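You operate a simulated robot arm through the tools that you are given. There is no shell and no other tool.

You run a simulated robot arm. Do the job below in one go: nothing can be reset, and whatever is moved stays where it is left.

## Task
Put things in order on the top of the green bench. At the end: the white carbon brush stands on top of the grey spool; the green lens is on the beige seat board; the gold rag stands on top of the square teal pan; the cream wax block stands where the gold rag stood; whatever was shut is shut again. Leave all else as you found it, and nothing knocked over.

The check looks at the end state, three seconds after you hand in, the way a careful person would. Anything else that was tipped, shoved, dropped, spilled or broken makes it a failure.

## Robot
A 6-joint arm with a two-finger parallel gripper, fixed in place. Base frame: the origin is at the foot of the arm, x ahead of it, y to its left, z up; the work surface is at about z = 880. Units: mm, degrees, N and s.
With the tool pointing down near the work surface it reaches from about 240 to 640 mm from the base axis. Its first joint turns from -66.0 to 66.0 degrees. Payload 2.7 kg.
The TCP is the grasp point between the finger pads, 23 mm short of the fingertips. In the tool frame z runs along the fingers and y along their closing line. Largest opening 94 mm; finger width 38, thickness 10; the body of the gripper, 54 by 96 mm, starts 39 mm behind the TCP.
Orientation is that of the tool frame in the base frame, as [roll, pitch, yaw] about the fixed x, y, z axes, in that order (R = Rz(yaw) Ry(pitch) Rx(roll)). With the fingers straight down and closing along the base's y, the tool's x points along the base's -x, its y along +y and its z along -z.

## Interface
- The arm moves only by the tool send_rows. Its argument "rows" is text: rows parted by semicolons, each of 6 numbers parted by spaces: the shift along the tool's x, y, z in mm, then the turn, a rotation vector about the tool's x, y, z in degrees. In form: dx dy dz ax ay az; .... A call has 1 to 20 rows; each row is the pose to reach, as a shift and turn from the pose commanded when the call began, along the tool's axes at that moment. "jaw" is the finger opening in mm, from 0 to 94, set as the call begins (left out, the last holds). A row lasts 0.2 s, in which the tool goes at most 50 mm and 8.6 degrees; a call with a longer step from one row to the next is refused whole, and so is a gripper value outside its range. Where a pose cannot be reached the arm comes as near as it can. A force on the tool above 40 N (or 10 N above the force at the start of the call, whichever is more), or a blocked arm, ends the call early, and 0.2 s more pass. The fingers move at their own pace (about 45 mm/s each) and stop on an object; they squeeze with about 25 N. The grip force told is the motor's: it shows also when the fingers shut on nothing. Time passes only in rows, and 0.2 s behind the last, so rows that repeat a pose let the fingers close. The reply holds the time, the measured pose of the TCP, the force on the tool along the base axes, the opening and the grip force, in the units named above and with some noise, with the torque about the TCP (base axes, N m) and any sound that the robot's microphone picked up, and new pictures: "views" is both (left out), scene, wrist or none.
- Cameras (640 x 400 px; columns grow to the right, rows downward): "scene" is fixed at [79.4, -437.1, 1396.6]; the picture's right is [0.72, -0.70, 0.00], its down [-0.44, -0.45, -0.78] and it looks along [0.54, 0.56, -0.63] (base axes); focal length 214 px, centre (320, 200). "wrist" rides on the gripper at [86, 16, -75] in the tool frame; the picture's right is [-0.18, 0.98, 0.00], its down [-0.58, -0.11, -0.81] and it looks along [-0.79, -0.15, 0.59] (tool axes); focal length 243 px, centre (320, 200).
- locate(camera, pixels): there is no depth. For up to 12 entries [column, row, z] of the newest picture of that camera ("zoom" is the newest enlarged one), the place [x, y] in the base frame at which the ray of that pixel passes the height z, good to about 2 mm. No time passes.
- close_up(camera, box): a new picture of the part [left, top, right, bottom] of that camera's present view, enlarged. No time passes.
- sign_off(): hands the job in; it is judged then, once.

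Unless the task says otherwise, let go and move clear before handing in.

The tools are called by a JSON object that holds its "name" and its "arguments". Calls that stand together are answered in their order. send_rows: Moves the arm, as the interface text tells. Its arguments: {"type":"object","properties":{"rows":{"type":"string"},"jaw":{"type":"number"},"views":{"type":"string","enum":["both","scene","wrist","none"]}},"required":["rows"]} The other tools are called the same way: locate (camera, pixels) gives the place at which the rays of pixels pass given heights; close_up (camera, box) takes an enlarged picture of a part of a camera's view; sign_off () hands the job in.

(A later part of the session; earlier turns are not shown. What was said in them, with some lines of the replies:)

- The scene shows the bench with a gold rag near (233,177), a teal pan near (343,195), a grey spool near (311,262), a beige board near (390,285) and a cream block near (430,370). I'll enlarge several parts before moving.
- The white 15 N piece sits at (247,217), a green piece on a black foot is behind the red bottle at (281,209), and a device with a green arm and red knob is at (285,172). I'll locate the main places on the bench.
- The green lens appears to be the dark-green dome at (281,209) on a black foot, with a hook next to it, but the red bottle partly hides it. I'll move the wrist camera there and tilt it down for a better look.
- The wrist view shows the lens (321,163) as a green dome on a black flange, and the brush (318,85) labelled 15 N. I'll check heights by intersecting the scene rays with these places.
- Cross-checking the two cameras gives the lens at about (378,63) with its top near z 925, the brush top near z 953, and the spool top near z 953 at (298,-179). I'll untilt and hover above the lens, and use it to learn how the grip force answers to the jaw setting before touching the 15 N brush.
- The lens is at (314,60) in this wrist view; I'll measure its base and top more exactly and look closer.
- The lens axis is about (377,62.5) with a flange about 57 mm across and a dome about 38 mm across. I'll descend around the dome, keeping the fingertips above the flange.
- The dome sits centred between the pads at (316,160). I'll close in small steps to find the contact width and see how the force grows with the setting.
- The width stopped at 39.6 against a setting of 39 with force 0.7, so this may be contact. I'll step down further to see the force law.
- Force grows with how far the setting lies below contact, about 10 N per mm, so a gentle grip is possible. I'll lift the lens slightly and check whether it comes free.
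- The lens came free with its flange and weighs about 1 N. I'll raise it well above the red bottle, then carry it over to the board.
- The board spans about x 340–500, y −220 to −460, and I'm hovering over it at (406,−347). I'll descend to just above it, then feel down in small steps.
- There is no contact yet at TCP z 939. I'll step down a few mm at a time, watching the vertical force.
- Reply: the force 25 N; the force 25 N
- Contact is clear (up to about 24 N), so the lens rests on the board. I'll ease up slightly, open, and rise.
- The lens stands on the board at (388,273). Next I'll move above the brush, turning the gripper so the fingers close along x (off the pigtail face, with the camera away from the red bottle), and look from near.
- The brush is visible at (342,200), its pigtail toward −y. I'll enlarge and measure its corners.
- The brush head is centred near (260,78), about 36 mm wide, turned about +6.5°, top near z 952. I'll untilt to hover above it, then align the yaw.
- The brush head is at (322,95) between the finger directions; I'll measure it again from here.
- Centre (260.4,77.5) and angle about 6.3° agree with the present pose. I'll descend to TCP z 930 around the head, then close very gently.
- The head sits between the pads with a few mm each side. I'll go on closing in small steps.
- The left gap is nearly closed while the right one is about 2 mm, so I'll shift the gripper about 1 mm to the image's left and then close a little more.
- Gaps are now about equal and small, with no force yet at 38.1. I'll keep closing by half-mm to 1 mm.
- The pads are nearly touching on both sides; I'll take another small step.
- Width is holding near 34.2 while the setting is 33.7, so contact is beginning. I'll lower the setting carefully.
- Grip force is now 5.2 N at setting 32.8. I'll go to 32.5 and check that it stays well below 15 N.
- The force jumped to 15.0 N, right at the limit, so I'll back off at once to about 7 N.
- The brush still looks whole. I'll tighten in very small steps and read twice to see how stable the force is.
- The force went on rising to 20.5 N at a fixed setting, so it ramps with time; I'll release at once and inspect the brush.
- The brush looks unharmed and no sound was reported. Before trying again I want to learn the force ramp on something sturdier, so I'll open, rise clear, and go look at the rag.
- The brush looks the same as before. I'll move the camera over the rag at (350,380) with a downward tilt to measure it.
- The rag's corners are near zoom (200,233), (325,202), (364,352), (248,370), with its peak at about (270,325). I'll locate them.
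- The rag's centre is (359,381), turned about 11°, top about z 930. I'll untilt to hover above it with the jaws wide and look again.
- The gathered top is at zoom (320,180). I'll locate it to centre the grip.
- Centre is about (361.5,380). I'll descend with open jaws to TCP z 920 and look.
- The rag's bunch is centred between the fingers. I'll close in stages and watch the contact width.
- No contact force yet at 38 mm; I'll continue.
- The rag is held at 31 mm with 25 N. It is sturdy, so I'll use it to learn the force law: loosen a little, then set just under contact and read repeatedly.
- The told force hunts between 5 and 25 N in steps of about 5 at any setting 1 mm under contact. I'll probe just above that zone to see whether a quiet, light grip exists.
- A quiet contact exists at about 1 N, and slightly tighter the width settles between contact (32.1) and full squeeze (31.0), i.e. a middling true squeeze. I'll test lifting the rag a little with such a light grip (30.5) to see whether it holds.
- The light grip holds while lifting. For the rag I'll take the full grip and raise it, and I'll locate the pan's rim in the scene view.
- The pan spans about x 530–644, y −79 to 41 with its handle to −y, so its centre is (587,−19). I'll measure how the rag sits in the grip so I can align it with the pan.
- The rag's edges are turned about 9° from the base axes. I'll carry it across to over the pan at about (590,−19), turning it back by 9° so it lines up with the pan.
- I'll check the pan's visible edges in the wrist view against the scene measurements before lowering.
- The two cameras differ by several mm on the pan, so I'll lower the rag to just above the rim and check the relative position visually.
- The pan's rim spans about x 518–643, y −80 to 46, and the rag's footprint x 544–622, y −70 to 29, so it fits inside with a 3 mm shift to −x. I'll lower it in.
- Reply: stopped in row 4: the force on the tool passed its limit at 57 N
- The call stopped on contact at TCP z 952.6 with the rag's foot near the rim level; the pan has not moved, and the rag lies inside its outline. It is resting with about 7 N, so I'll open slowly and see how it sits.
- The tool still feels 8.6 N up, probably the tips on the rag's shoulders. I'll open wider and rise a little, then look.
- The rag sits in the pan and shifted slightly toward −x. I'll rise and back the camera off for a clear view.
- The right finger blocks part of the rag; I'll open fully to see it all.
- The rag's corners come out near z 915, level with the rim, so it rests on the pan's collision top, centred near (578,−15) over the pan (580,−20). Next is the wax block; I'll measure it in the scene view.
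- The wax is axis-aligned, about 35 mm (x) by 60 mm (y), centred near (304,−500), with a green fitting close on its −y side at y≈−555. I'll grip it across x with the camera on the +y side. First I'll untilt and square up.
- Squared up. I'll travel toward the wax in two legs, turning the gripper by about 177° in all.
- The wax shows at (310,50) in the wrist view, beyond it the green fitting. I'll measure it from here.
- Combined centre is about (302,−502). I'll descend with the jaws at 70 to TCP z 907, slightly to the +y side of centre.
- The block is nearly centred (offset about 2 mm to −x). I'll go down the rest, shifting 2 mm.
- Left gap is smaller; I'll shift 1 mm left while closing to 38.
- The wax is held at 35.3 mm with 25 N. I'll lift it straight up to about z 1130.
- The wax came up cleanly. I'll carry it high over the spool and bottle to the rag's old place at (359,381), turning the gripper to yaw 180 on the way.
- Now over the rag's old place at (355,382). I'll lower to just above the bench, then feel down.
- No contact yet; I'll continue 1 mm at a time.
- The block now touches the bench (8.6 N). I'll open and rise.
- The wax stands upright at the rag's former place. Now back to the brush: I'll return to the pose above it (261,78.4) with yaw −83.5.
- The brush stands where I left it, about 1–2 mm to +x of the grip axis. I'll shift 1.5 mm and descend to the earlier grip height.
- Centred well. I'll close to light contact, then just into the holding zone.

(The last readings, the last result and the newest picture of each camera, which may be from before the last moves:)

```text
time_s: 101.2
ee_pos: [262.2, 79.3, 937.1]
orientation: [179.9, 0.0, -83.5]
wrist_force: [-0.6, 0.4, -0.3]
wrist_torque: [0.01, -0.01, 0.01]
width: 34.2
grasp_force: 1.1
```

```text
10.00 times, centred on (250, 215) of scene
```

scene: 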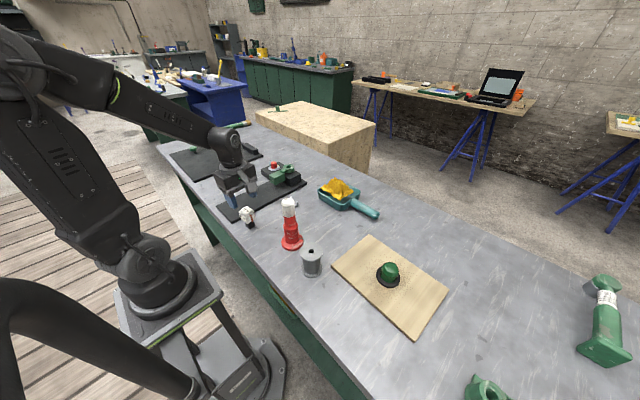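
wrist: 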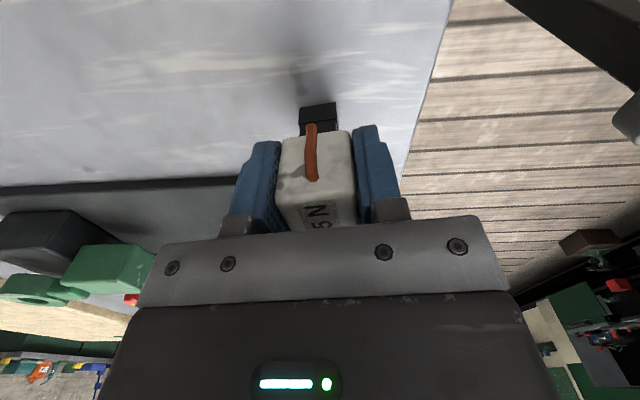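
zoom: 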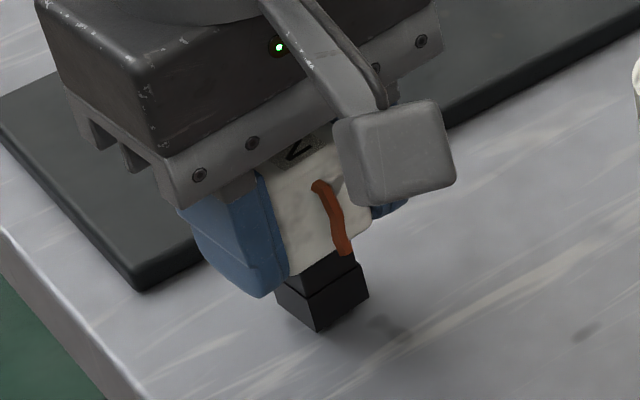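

The brush lifted off the bench with only about 1 N told (its position in the wrist view is unchanged). I'll firm up very slightly to 32.8 and continue slowly upward, checking for slip.

{"name": "send_rows", "arguments": {"rows": "0 0 0 0 0 0; 0 0 -4 0 0 0; 0 0 -12 0 0 0; 0 0 -22 0 0 0; 0 0 -30 0 0 0; 0 0 -34 0 0 0; 0 0 -34 0 0 0", "views": "both", "jaw": 32.8}}

{"name": "close_up", "arguments": {"camera": "wrist", "box": [210, 90, 430, 240]}}

```text
time_s: 102.8
ee_pos: [262.1, 78.2, 970.9]
orientation: [179.9, 0.0, -83.5]
wrist_force: [-0.2, 0.2, -1.0]
wrist_torque: [0.0, 0.0, -0.01]
width: 34.1
grasp_force: 1.1
```

scene: 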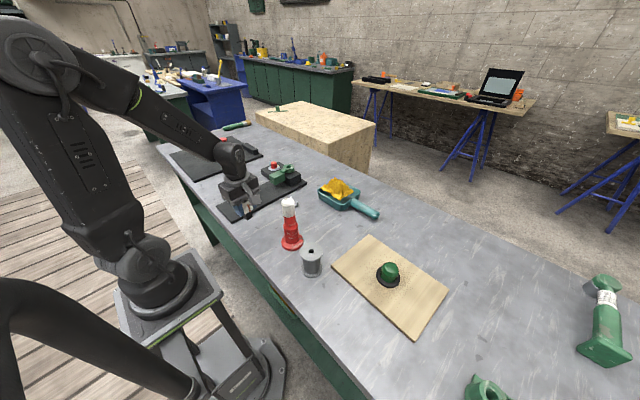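
wrist: 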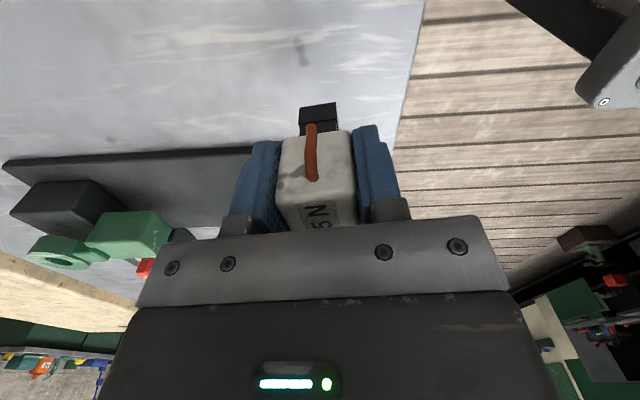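

```text
2.67 times, centred on (320, 165) of wrist
```

zoom: 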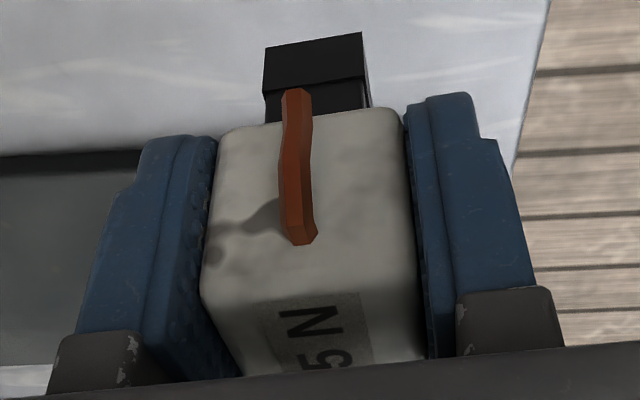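

No slip at all. I'll keep lifting gently to about z 1120.

{"name": "send_rows", "arguments": {"rows": "0 0 -5 0 0 0; 0 0 -15 0 0 0; 0 0 -30 0 0 0; 0 0 -48 0 0 0; 0 0 -66 0 0 0; 0 0 -84 0 0 0; 0 0 -102 0 0 0; 0 0 -120 0 0 0; 0 0 -135 0 0 0; 0 0 -145 0 0 0; 0 0 -150 0 0 0; 0 0 -150 0 0 0", "views": "wrist"}}

{"name": "close_up", "arguments": {"camera": "wrist", "box": [210, 90, 430, 240]}}

```text
time_s: 105.4
ee_pos: [263.7, 76.9, 1122.9]
orientation: [179.9, -0.1, -83.5]
wrist_force: [0.0, -0.4, -1.0]
wrist_torque: [-0.01, -0.01, 0.0]
width: 34.0
grasp_force: 1.3
```

wrist: 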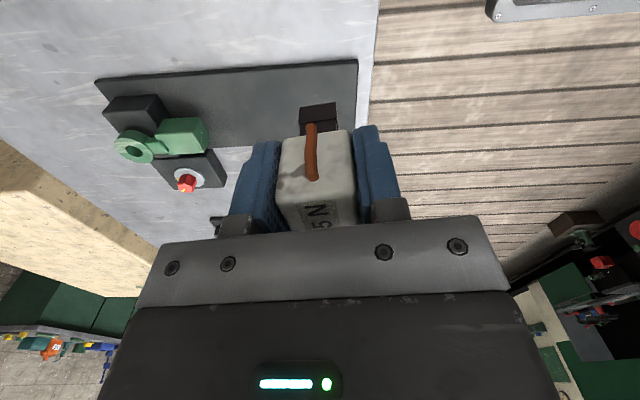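

```text
2.67 times, centred on (320, 165) of wrist
```

zoom: 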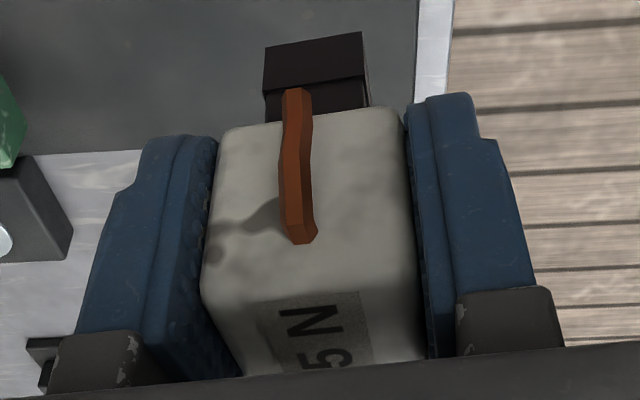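

Still no slip. I'll carry it level, at a gentle pace and clear above the bottle, to over the spool at (299.5,−178), turning 30° on the way to stay well inside the wrist's range.

{"name": "send_rows", "arguments": {"rows": "6 -0.2 0 0 0 1; 20 -0.6 0 0 0 3; 40 -1.3 0 0 0 5; 64 -2 0 0 0 8; 88 -2.8 0 0 0 11; 112 -3.6 0 0 0 14; 136 -4.3 0 0 0 17; 160 -5.1 0 0 0 20; 184 -5.8 0 0 0 23; 208 -6.6 0 0 0 26; 230 -7.3 0 0 0 28; 246 -7.8 0 0 0 29.5; 255 -8.1 0 0 0 30; 258.7 -8.2 0 0 0 30; 258.7 -8.2 0 0 0 30", "views": "both"}}

{"name": "close_up", "arguments": {"camera": "wrist", "box": [210, 50, 430, 240]}}

{"name": "close_up", "arguments": {"camera": "scene", "box": [270, 170, 370, 290]}}

```text
time_s: 108.6
ee_pos: [300.9, -178.7, 1120.7]
orientation: [179.9, 0.1, -113.5]
wrist_force: [0.3, -0.1, -1.1]
wrist_torque: [0.0, -0.03, 0.02]
width: 34.0
grasp_force: 1.6
```

scene: 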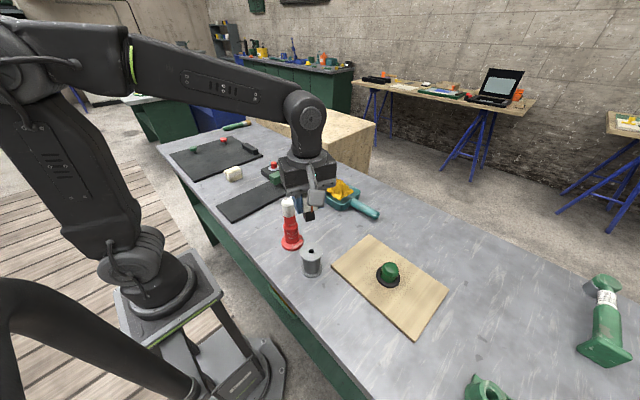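
wrist: 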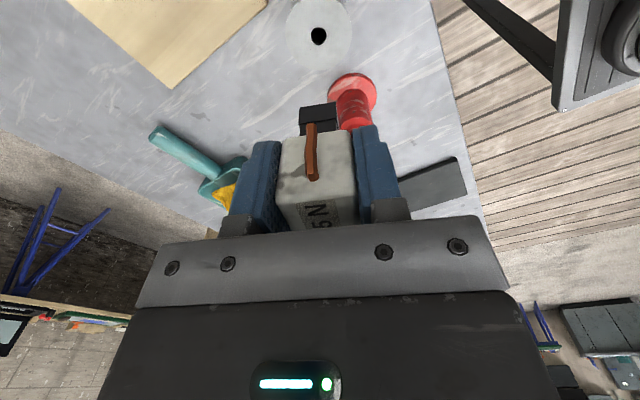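

```text
2.11 times, centred on (320, 145) of wrist
```

zoom: 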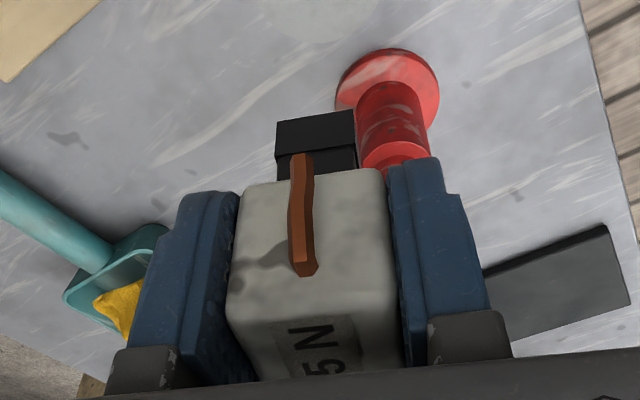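

```text
3.33 times, centred on (320, 230) of scene
```

zoom: 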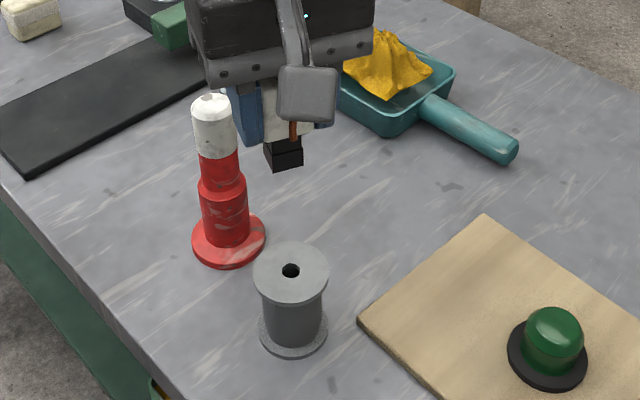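

The brush is steady over the spool; the spool's hole is at wrist (320,36). I'll fix its centre and top height from both cameras.

{"name": "locate", "arguments": {"camera": "zoom", "pixels": [[290, 270, 945], [290, 270, 950], [290, 270, 955], [290, 270, 960], [290, 274, 950], [290, 274, 955]]}}

{"name": "locate", "arguments": {"camera": "wrist", "pixels": [[319, 36, 945], [319, 36, 950], [319, 36, 955], [319, 36, 960], [285, 30, 955], [354, 30, 955], [320, 73, 955]]}}

{"name": "close_up", "arguments": {"camera": "wrist", "box": [260, 0, 400, 90]}}

```text
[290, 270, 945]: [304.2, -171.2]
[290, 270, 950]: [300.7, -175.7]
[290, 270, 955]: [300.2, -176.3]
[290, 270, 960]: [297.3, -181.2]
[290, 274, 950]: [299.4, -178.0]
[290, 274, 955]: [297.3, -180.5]
```

```text
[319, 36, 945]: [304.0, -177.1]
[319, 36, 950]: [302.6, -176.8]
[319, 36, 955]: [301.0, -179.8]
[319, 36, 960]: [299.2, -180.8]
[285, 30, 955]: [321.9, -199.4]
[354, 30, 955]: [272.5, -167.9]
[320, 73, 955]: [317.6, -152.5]
```

```text
4.44 times, centred on (330, 45) of wrist
```

zoom: 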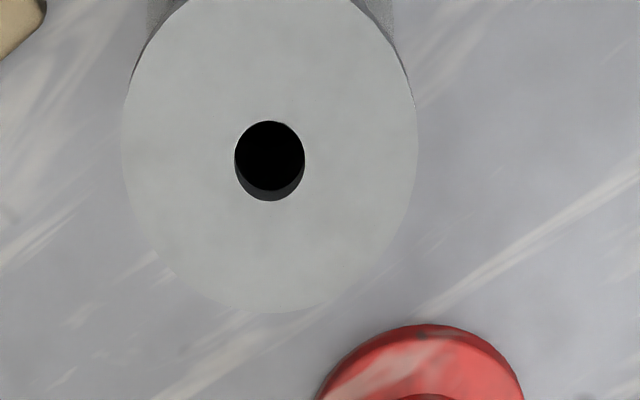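

The spool's centre is (300.5,−178.5) with its top near z 955, right under the brush. I'll lower to about 8 mm above contact.

{"name": "send_rows", "arguments": {"rows": "0 0 4 0 0 0; 0 0 14 0 0 0; 0 0 28 0 0 0; 0 0 44 0 0 0; 0 0 60 0 0 0; 0 0 76 0 0 0; 0 0 90 0 0 0; 0 0 99 0 0 0; 0 0 104 0 0 0; 0 0 104 0 0 0", "views": "both"}}

{"name": "close_up", "arguments": {"camera": "scene", "box": [280, 200, 350, 290]}}

{"name": "close_up", "arguments": {"camera": "wrist", "box": [230, 60, 410, 230]}}

```text
time_s: 110.8
ee_pos: [300.3, -177.4, 1016.5]
orientation: [179.9, -0.1, -113.5]
wrist_force: [0.0, 0.2, -0.3]
wrist_torque: [0.0, -0.01, 0.02]
width: 33.9
grasp_force: 1.1
```

scene: 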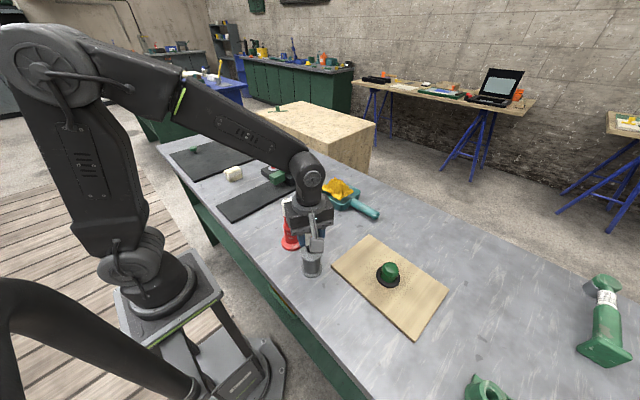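
wrist: 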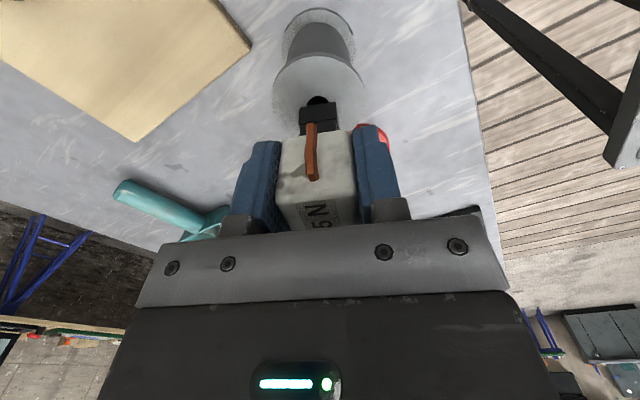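

```text
4.44 times, centred on (315, 245) of scene
```

zoom: 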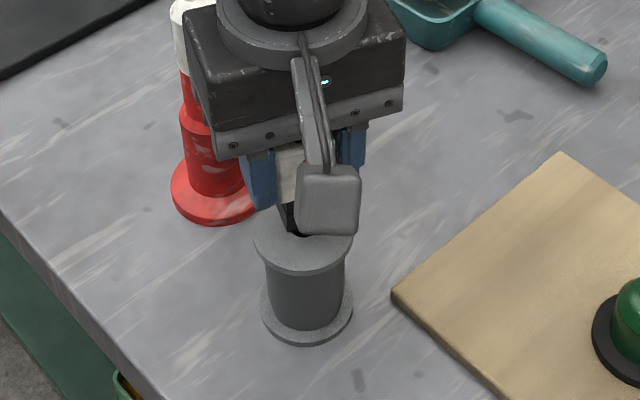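

```text
2.35 times, centred on (320, 145) of wrist
```

zoom: 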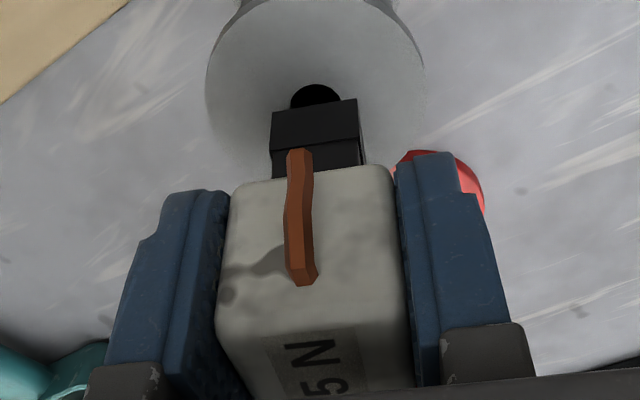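

The foot is a few mm above the spool top. I'll feel down in small steps.

{"name": "send_rows", "arguments": {"rows": "0 0 2 0 0 0; 0 0 4 0 0 0; 0 0 5 0 0 0; 0 0 5 0 0 0", "views": "none"}}

{"name": "send_rows", "arguments": {"rows": "0 0 0.7 0 0 0; 0 0 1.2 0 0 0; 0 0 1.2 0 0 0", "views": "none"}}

{"name": "send_rows", "arguments": {"rows": "0 0 0.5 0 0 0; 0 0 0.8 0 0 0; 0 0 0.8 0 0 0", "views": "wrist"}}

{"name": "close_up", "arguments": {"camera": "wrist", "box": [230, 60, 410, 230]}}

```text
time_s: 111.8
ee_pos: [300.2, -178.5, 1013.1]
orientation: [179.9, 0.0, -113.5]
wrist_force: [0.3, -0.4, -0.4]
wrist_torque: [-0.02, -0.03, 0.02]
width: 34.2
grasp_force: 0.2
```

```text
time_s: 112.6
ee_pos: [298.9, -177.7, 1011.3]
orientation: [179.9, 0.0, -113.6]
wrist_force: [-0.1, 0.0, -0.6]
wrist_torque: [-0.01, -0.02, 0.0]
width: 33.9
grasp_force: 1.1
```

```text
time_s: 113.4
ee_pos: [299.8, -178.3, 1009.9]
orientation: [179.9, 0.0, -113.5]
wrist_force: [0.0, 0.7, -0.9]
wrist_torque: [0.01, 0.01, 0.01]
width: 34.3
grasp_force: 0.8
```

wrist: 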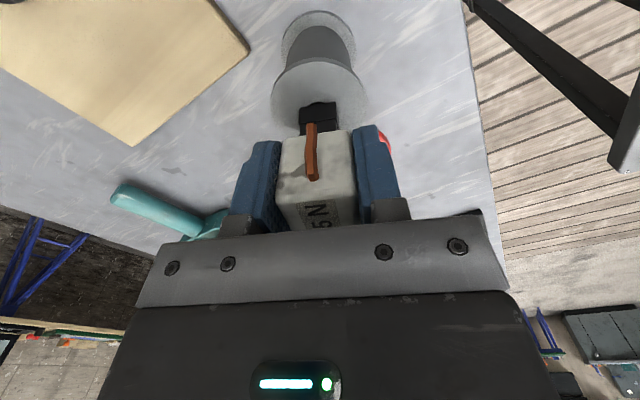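

```text
2.35 times, centred on (320, 145) of wrist
```

zoom: 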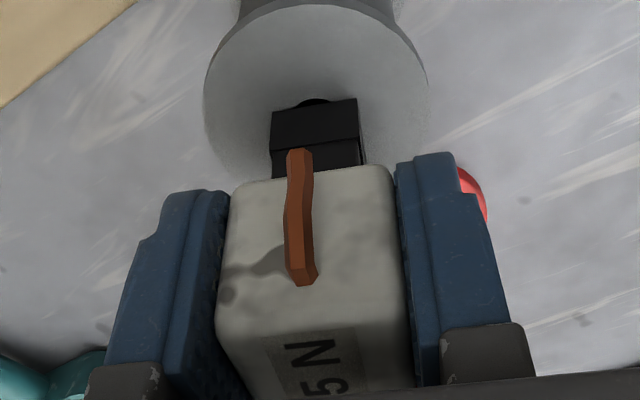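

{"name": "send_rows", "arguments": {"rows": "0 0 0.5 0 0 0; 0 0 0.8 0 0 0; 0 0 0.8 0 0 0", "views": "none"}}

{"name": "send_rows", "arguments": {"rows": "0 0 0.5 0 0 0; 0 0 0.8 0 0 0; 0 0 0.8 0 0 0", "views": "none"}}

```text
time_s: 114.2
ee_pos: [299.9, -178.3, 1009.2]
orientation: [180.0, 0.0, -113.5]
wrist_force: [-1.1, -0.8, -0.9]
wrist_torque: [-0.04, 0.02, -0.01]
width: 33.7
grasp_force: 1.0
```

```text
time_s: 115.0
ee_pos: [299.7, -177.6, 1008.5]
orientation: [179.9, -0.1, -113.4]
wrist_force: [0.3, -0.2, -0.6]
wrist_torque: [-0.02, 0.03, 0.0]
width: 34.2
grasp_force: 0.9
```

{"name": "send_rows", "arguments": {"rows": "0 0 0.4 0 0 0; 0 0 0.7 0 0 0; 0 0 0.7 0 0 0", "views": "none"}}

{"name": "send_rows", "arguments": {"rows": "0 0 0.4 0 0 0; 0 0 0.7 0 0 0; 0 0 0.7 0 0 0", "views": "wrist"}}

{"name": "close_up", "arguments": {"camera": "wrist", "box": [230, 60, 410, 230]}}

```text
time_s: 115.8
ee_pos: [300.6, -178.3, 1008.1]
orientation: [179.9, 0.0, -113.5]
wrist_force: [-0.7, -0.1, 2.1]
wrist_torque: [0.01, 0.02, 0.0]
width: 34.0
grasp_force: 5.2
```

```text
time_s: 116.6
ee_pos: [300.0, -177.5, 1008.0]
orientation: [179.9, 0.0, -113.5]
wrist_force: [0.4, 0.2, 0.6]
wrist_torque: [0.01, -0.03, -0.01]
width: 33.7
grasp_force: 1.0
```

wrist: 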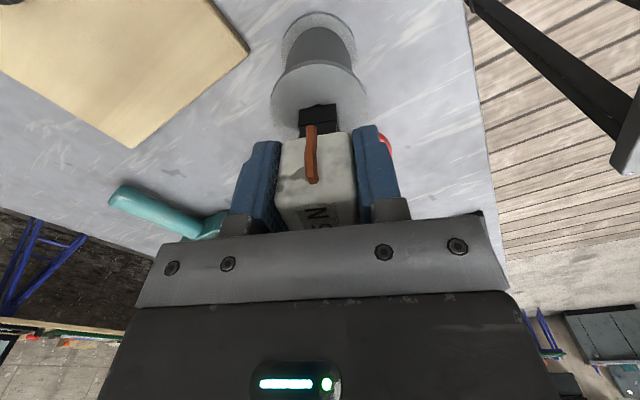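

```text
2.35 times, centred on (320, 145) of wrist
```

zoom: 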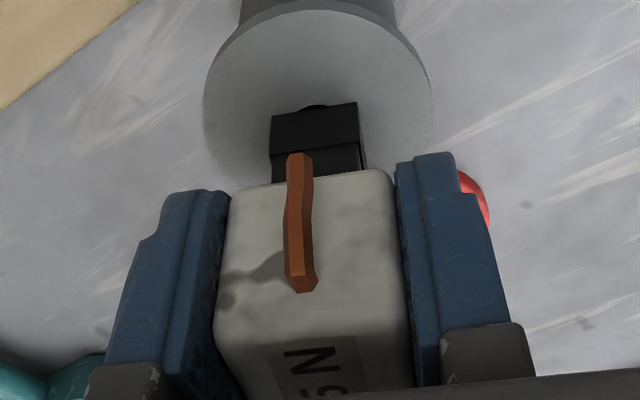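

The brush rose about 1 mm relative to the pads, so it stands on the spool. I'll open gently and check it stays.

{"name": "send_rows", "arguments": {"rows": "0 0 0 0 0 0; 0 0 0 0 0 0", "views": "none", "jaw": 34.5}}

{"name": "send_rows", "arguments": {"rows": "0 0 0 0 0 0; 0 0 0 0 0 0", "views": "wrist", "jaw": 40}}

{"name": "close_up", "arguments": {"camera": "wrist", "box": [230, 60, 410, 230]}}

```text
time_s: 117.2
ee_pos: [301.6, -178.6, 1007.5]
orientation: [179.9, 0.0, -113.5]
wrist_force: [0.6, -0.4, 0.4]
wrist_torque: [-0.01, -0.02, -0.01]
width: 34.6
grasp_force: 0.1
```

```text
time_s: 117.8
ee_pos: [300.4, -178.4, 1007.1]
orientation: [179.9, 0.0, -113.4]
wrist_force: [0.0, 0.4, -0.2]
wrist_torque: [-0.02, -0.03, -0.03]
width: 40.0
grasp_force: 0.0
```

wrist: 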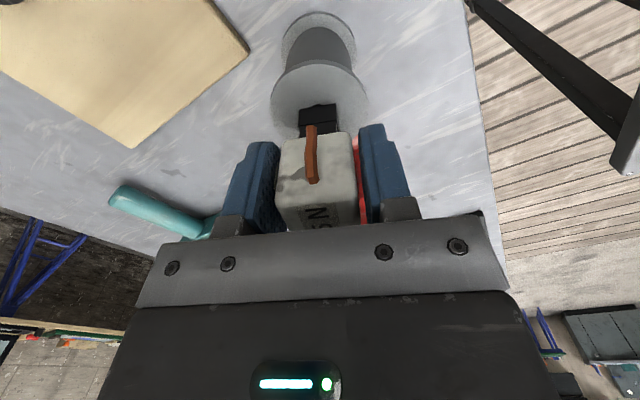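

```text
2.35 times, centred on (320, 145) of wrist
```

zoom: 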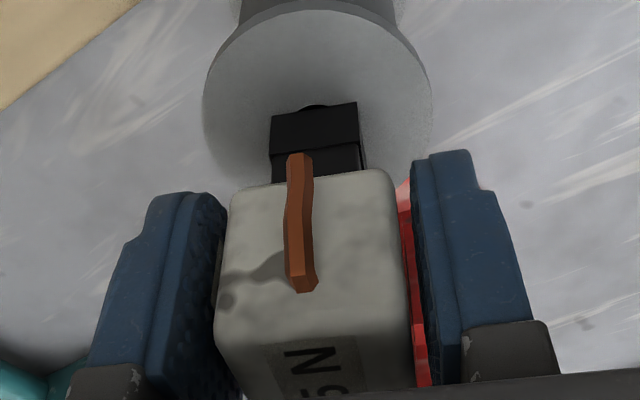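

The brush stands free on the spool. I'll open a bit more and rise straight up.

{"name": "send_rows", "arguments": {"rows": "0 0 0 0 0 0; 0 0 0 0 0 0; 0 0 -10 0 0 0; 0 0 -30 0 0 0; 0 0 -60 0 0 0; 0 0 -95 0 0 0; 0 0 -130 0 0 0; 0 0 -150 0 0 0; 0 0 -150 0 0 0", "views": "both", "jaw": 56}}

{"name": "close_up", "arguments": {"camera": "scene", "box": [270, 195, 350, 285]}}

{"name": "close_up", "arguments": {"camera": "wrist", "box": [250, 0, 420, 110]}}

```text
time_s: 119.8
ee_pos: [299.4, -180.5, 1157.0]
orientation: [179.9, 0.0, -113.5]
wrist_force: [0.2, -0.6, 0.3]
wrist_torque: [0.02, 0.01, -0.02]
width: 55.9
grasp_force: 0.1
```

scene: 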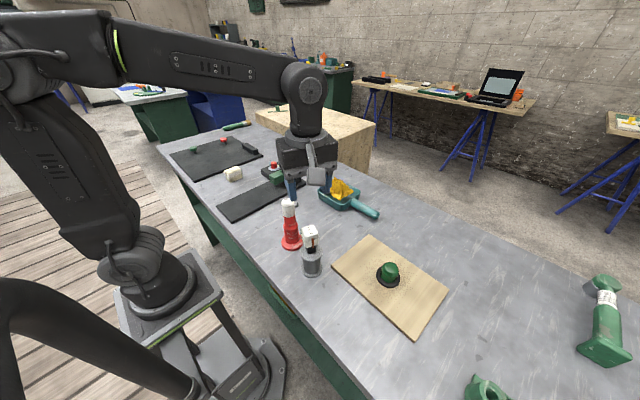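
wrist: 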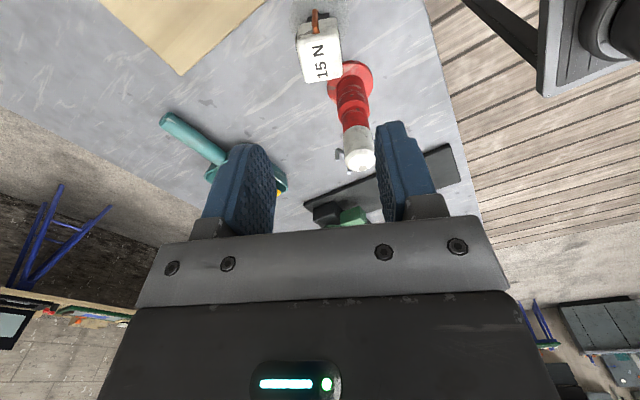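

```text
4.44 times, centred on (310, 240) of scene
```

zoom: 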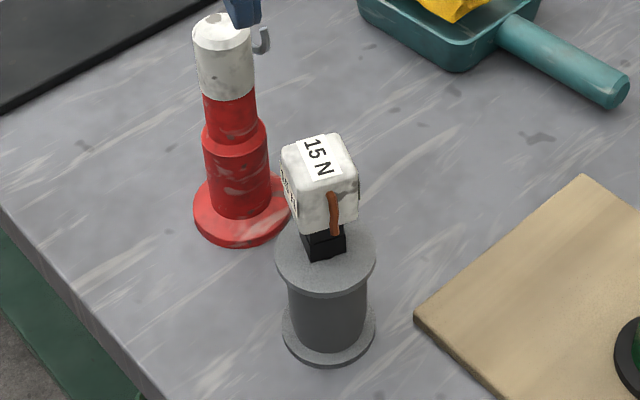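

```text
3.64 times, centred on (335, 55) of wrist
```

zoom: 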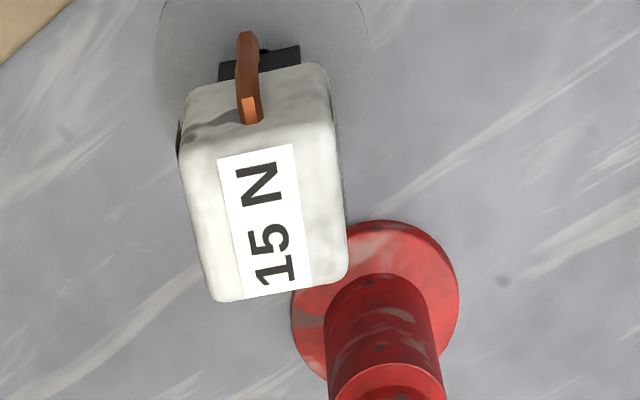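

The brush stands fully on the spool's flange. I'll lift away to a clear pose and inspect everything once more.

{"name": "send_rows", "arguments": {"rows": "0 0 -40 0 0 0; 0 0 -80 0 0 0; 30 0 -100 0 0 0; 60 0 -100 0 0 0; 60 0 -100 0 0 0", "views": "both"}}

{"name": "close_up", "arguments": {"camera": "scene", "box": [155, 115, 325, 235]}}

{"name": "close_up", "arguments": {"camera": "scene", "box": [270, 165, 460, 345]}}

{"name": "close_up", "arguments": {"camera": "scene", "box": [310, 165, 380, 220]}}

```text
time_s: 121.0
ee_pos: [278.0, -236.3, 1257.5]
orientation: [179.9, 0.0, -113.4]
wrist_force: [0.2, 0.0, 0.4]
wrist_torque: [0.01, 0.01, 0.01]
width: 56.0
grasp_force: 0.0
```

scene: 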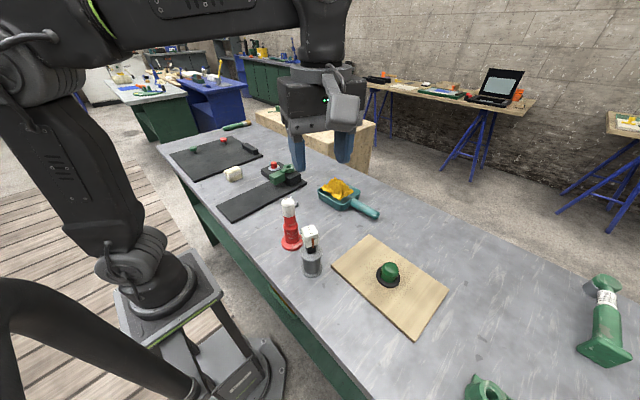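
wrist: 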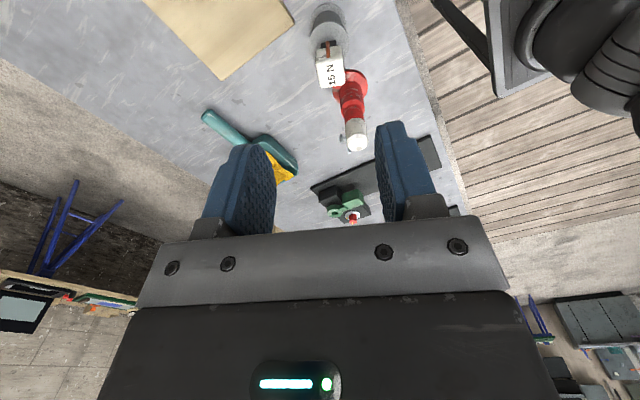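

```text
3.33 times, centred on (240, 175) of scene
```

zoom: 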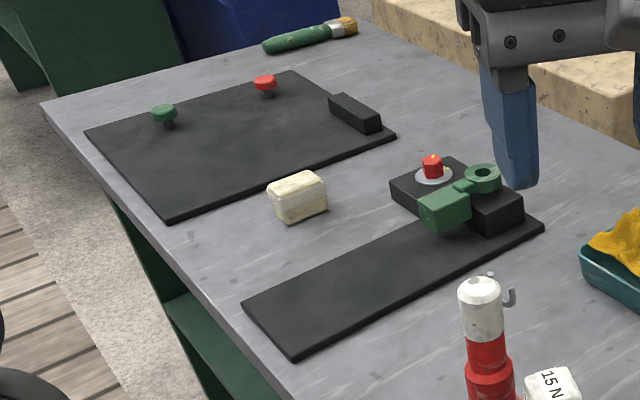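

```text
2.22 times, centred on (365, 255) of scene
```

zoom: 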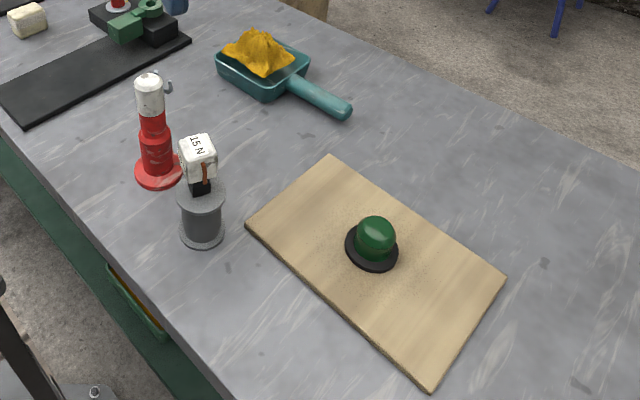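

```text
7.27 times, centred on (345, 192) of scene
```

zoom: 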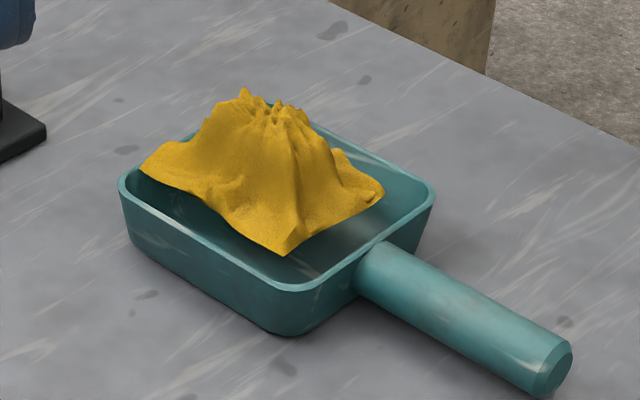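

Everything looks settled: lens on board, brush on spool, rag on pan, wax upright. One last check of the wax's centre against the rag's old centre (359,381).

{"name": "locate", "arguments": {"camera": "scene", "pixels": [[232.3, 170, 912], [233, 174, 896]]}}

```text
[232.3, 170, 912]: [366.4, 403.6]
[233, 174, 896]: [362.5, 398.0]
```

{"name": "close_up", "arguments": {"camera": "scene", "box": [215, 155, 255, 190]}}

```text
11.43 times, centred on (235, 172) of scene
```

zoom: 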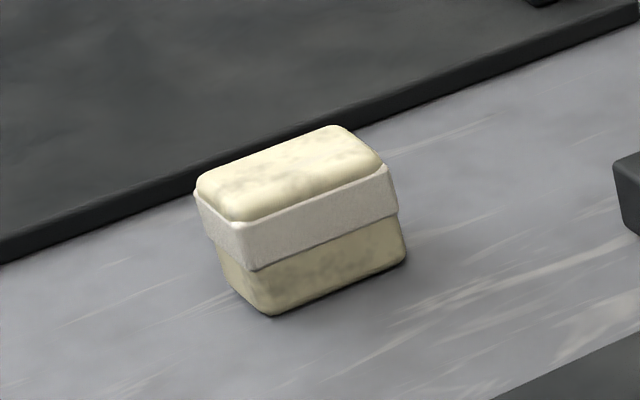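

{"name": "locate", "arguments": {"camera": "zoom", "pixels": [[268, 315, 881], [405, 262, 881], [225, 275, 881]]}}

```text
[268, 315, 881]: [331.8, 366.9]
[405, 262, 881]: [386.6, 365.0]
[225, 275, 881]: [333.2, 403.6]
```

The wax's base spans about x 332–387, y 366–402, so its centre is about (359,383), right where the rag stood. The gripper is empty and clear of everything, so I'm handing in.

{"name": "sign_off", "arguments": {}}

```text
The job is handed in.
```

I handed the job in with all four items placed; in the last pictures everything was standing still and nothing else had moved.

- **Lens:** it stands on the beige board, near the middle.
- **Rag:** it stands on the teal pan, level with the rim. It stopped there on the way down, when the arm hit a brief 57 N force. The pan did not shift.
- **Wax block:** it stands where the rag was. Its measured centre is about (359, 383), against the rag's (359, 381).
- **Brush:** it stands on the spool with its whole foot on the top flange. It is a few mm off the spool's centre.
- **Shut things:** I opened nothing, so nothing needed shutting again.

**Possible problem with the brush:** it is marked "15 N". On my first try at gripping it, the told motor force jumped to 20.5 N for a moment before I let go. I saw no damage and no sound was reported, but I can't be sure the squeeze stayed under 15 N. I then lifted and placed it with a much lighter grip, about 1 to 5 N.
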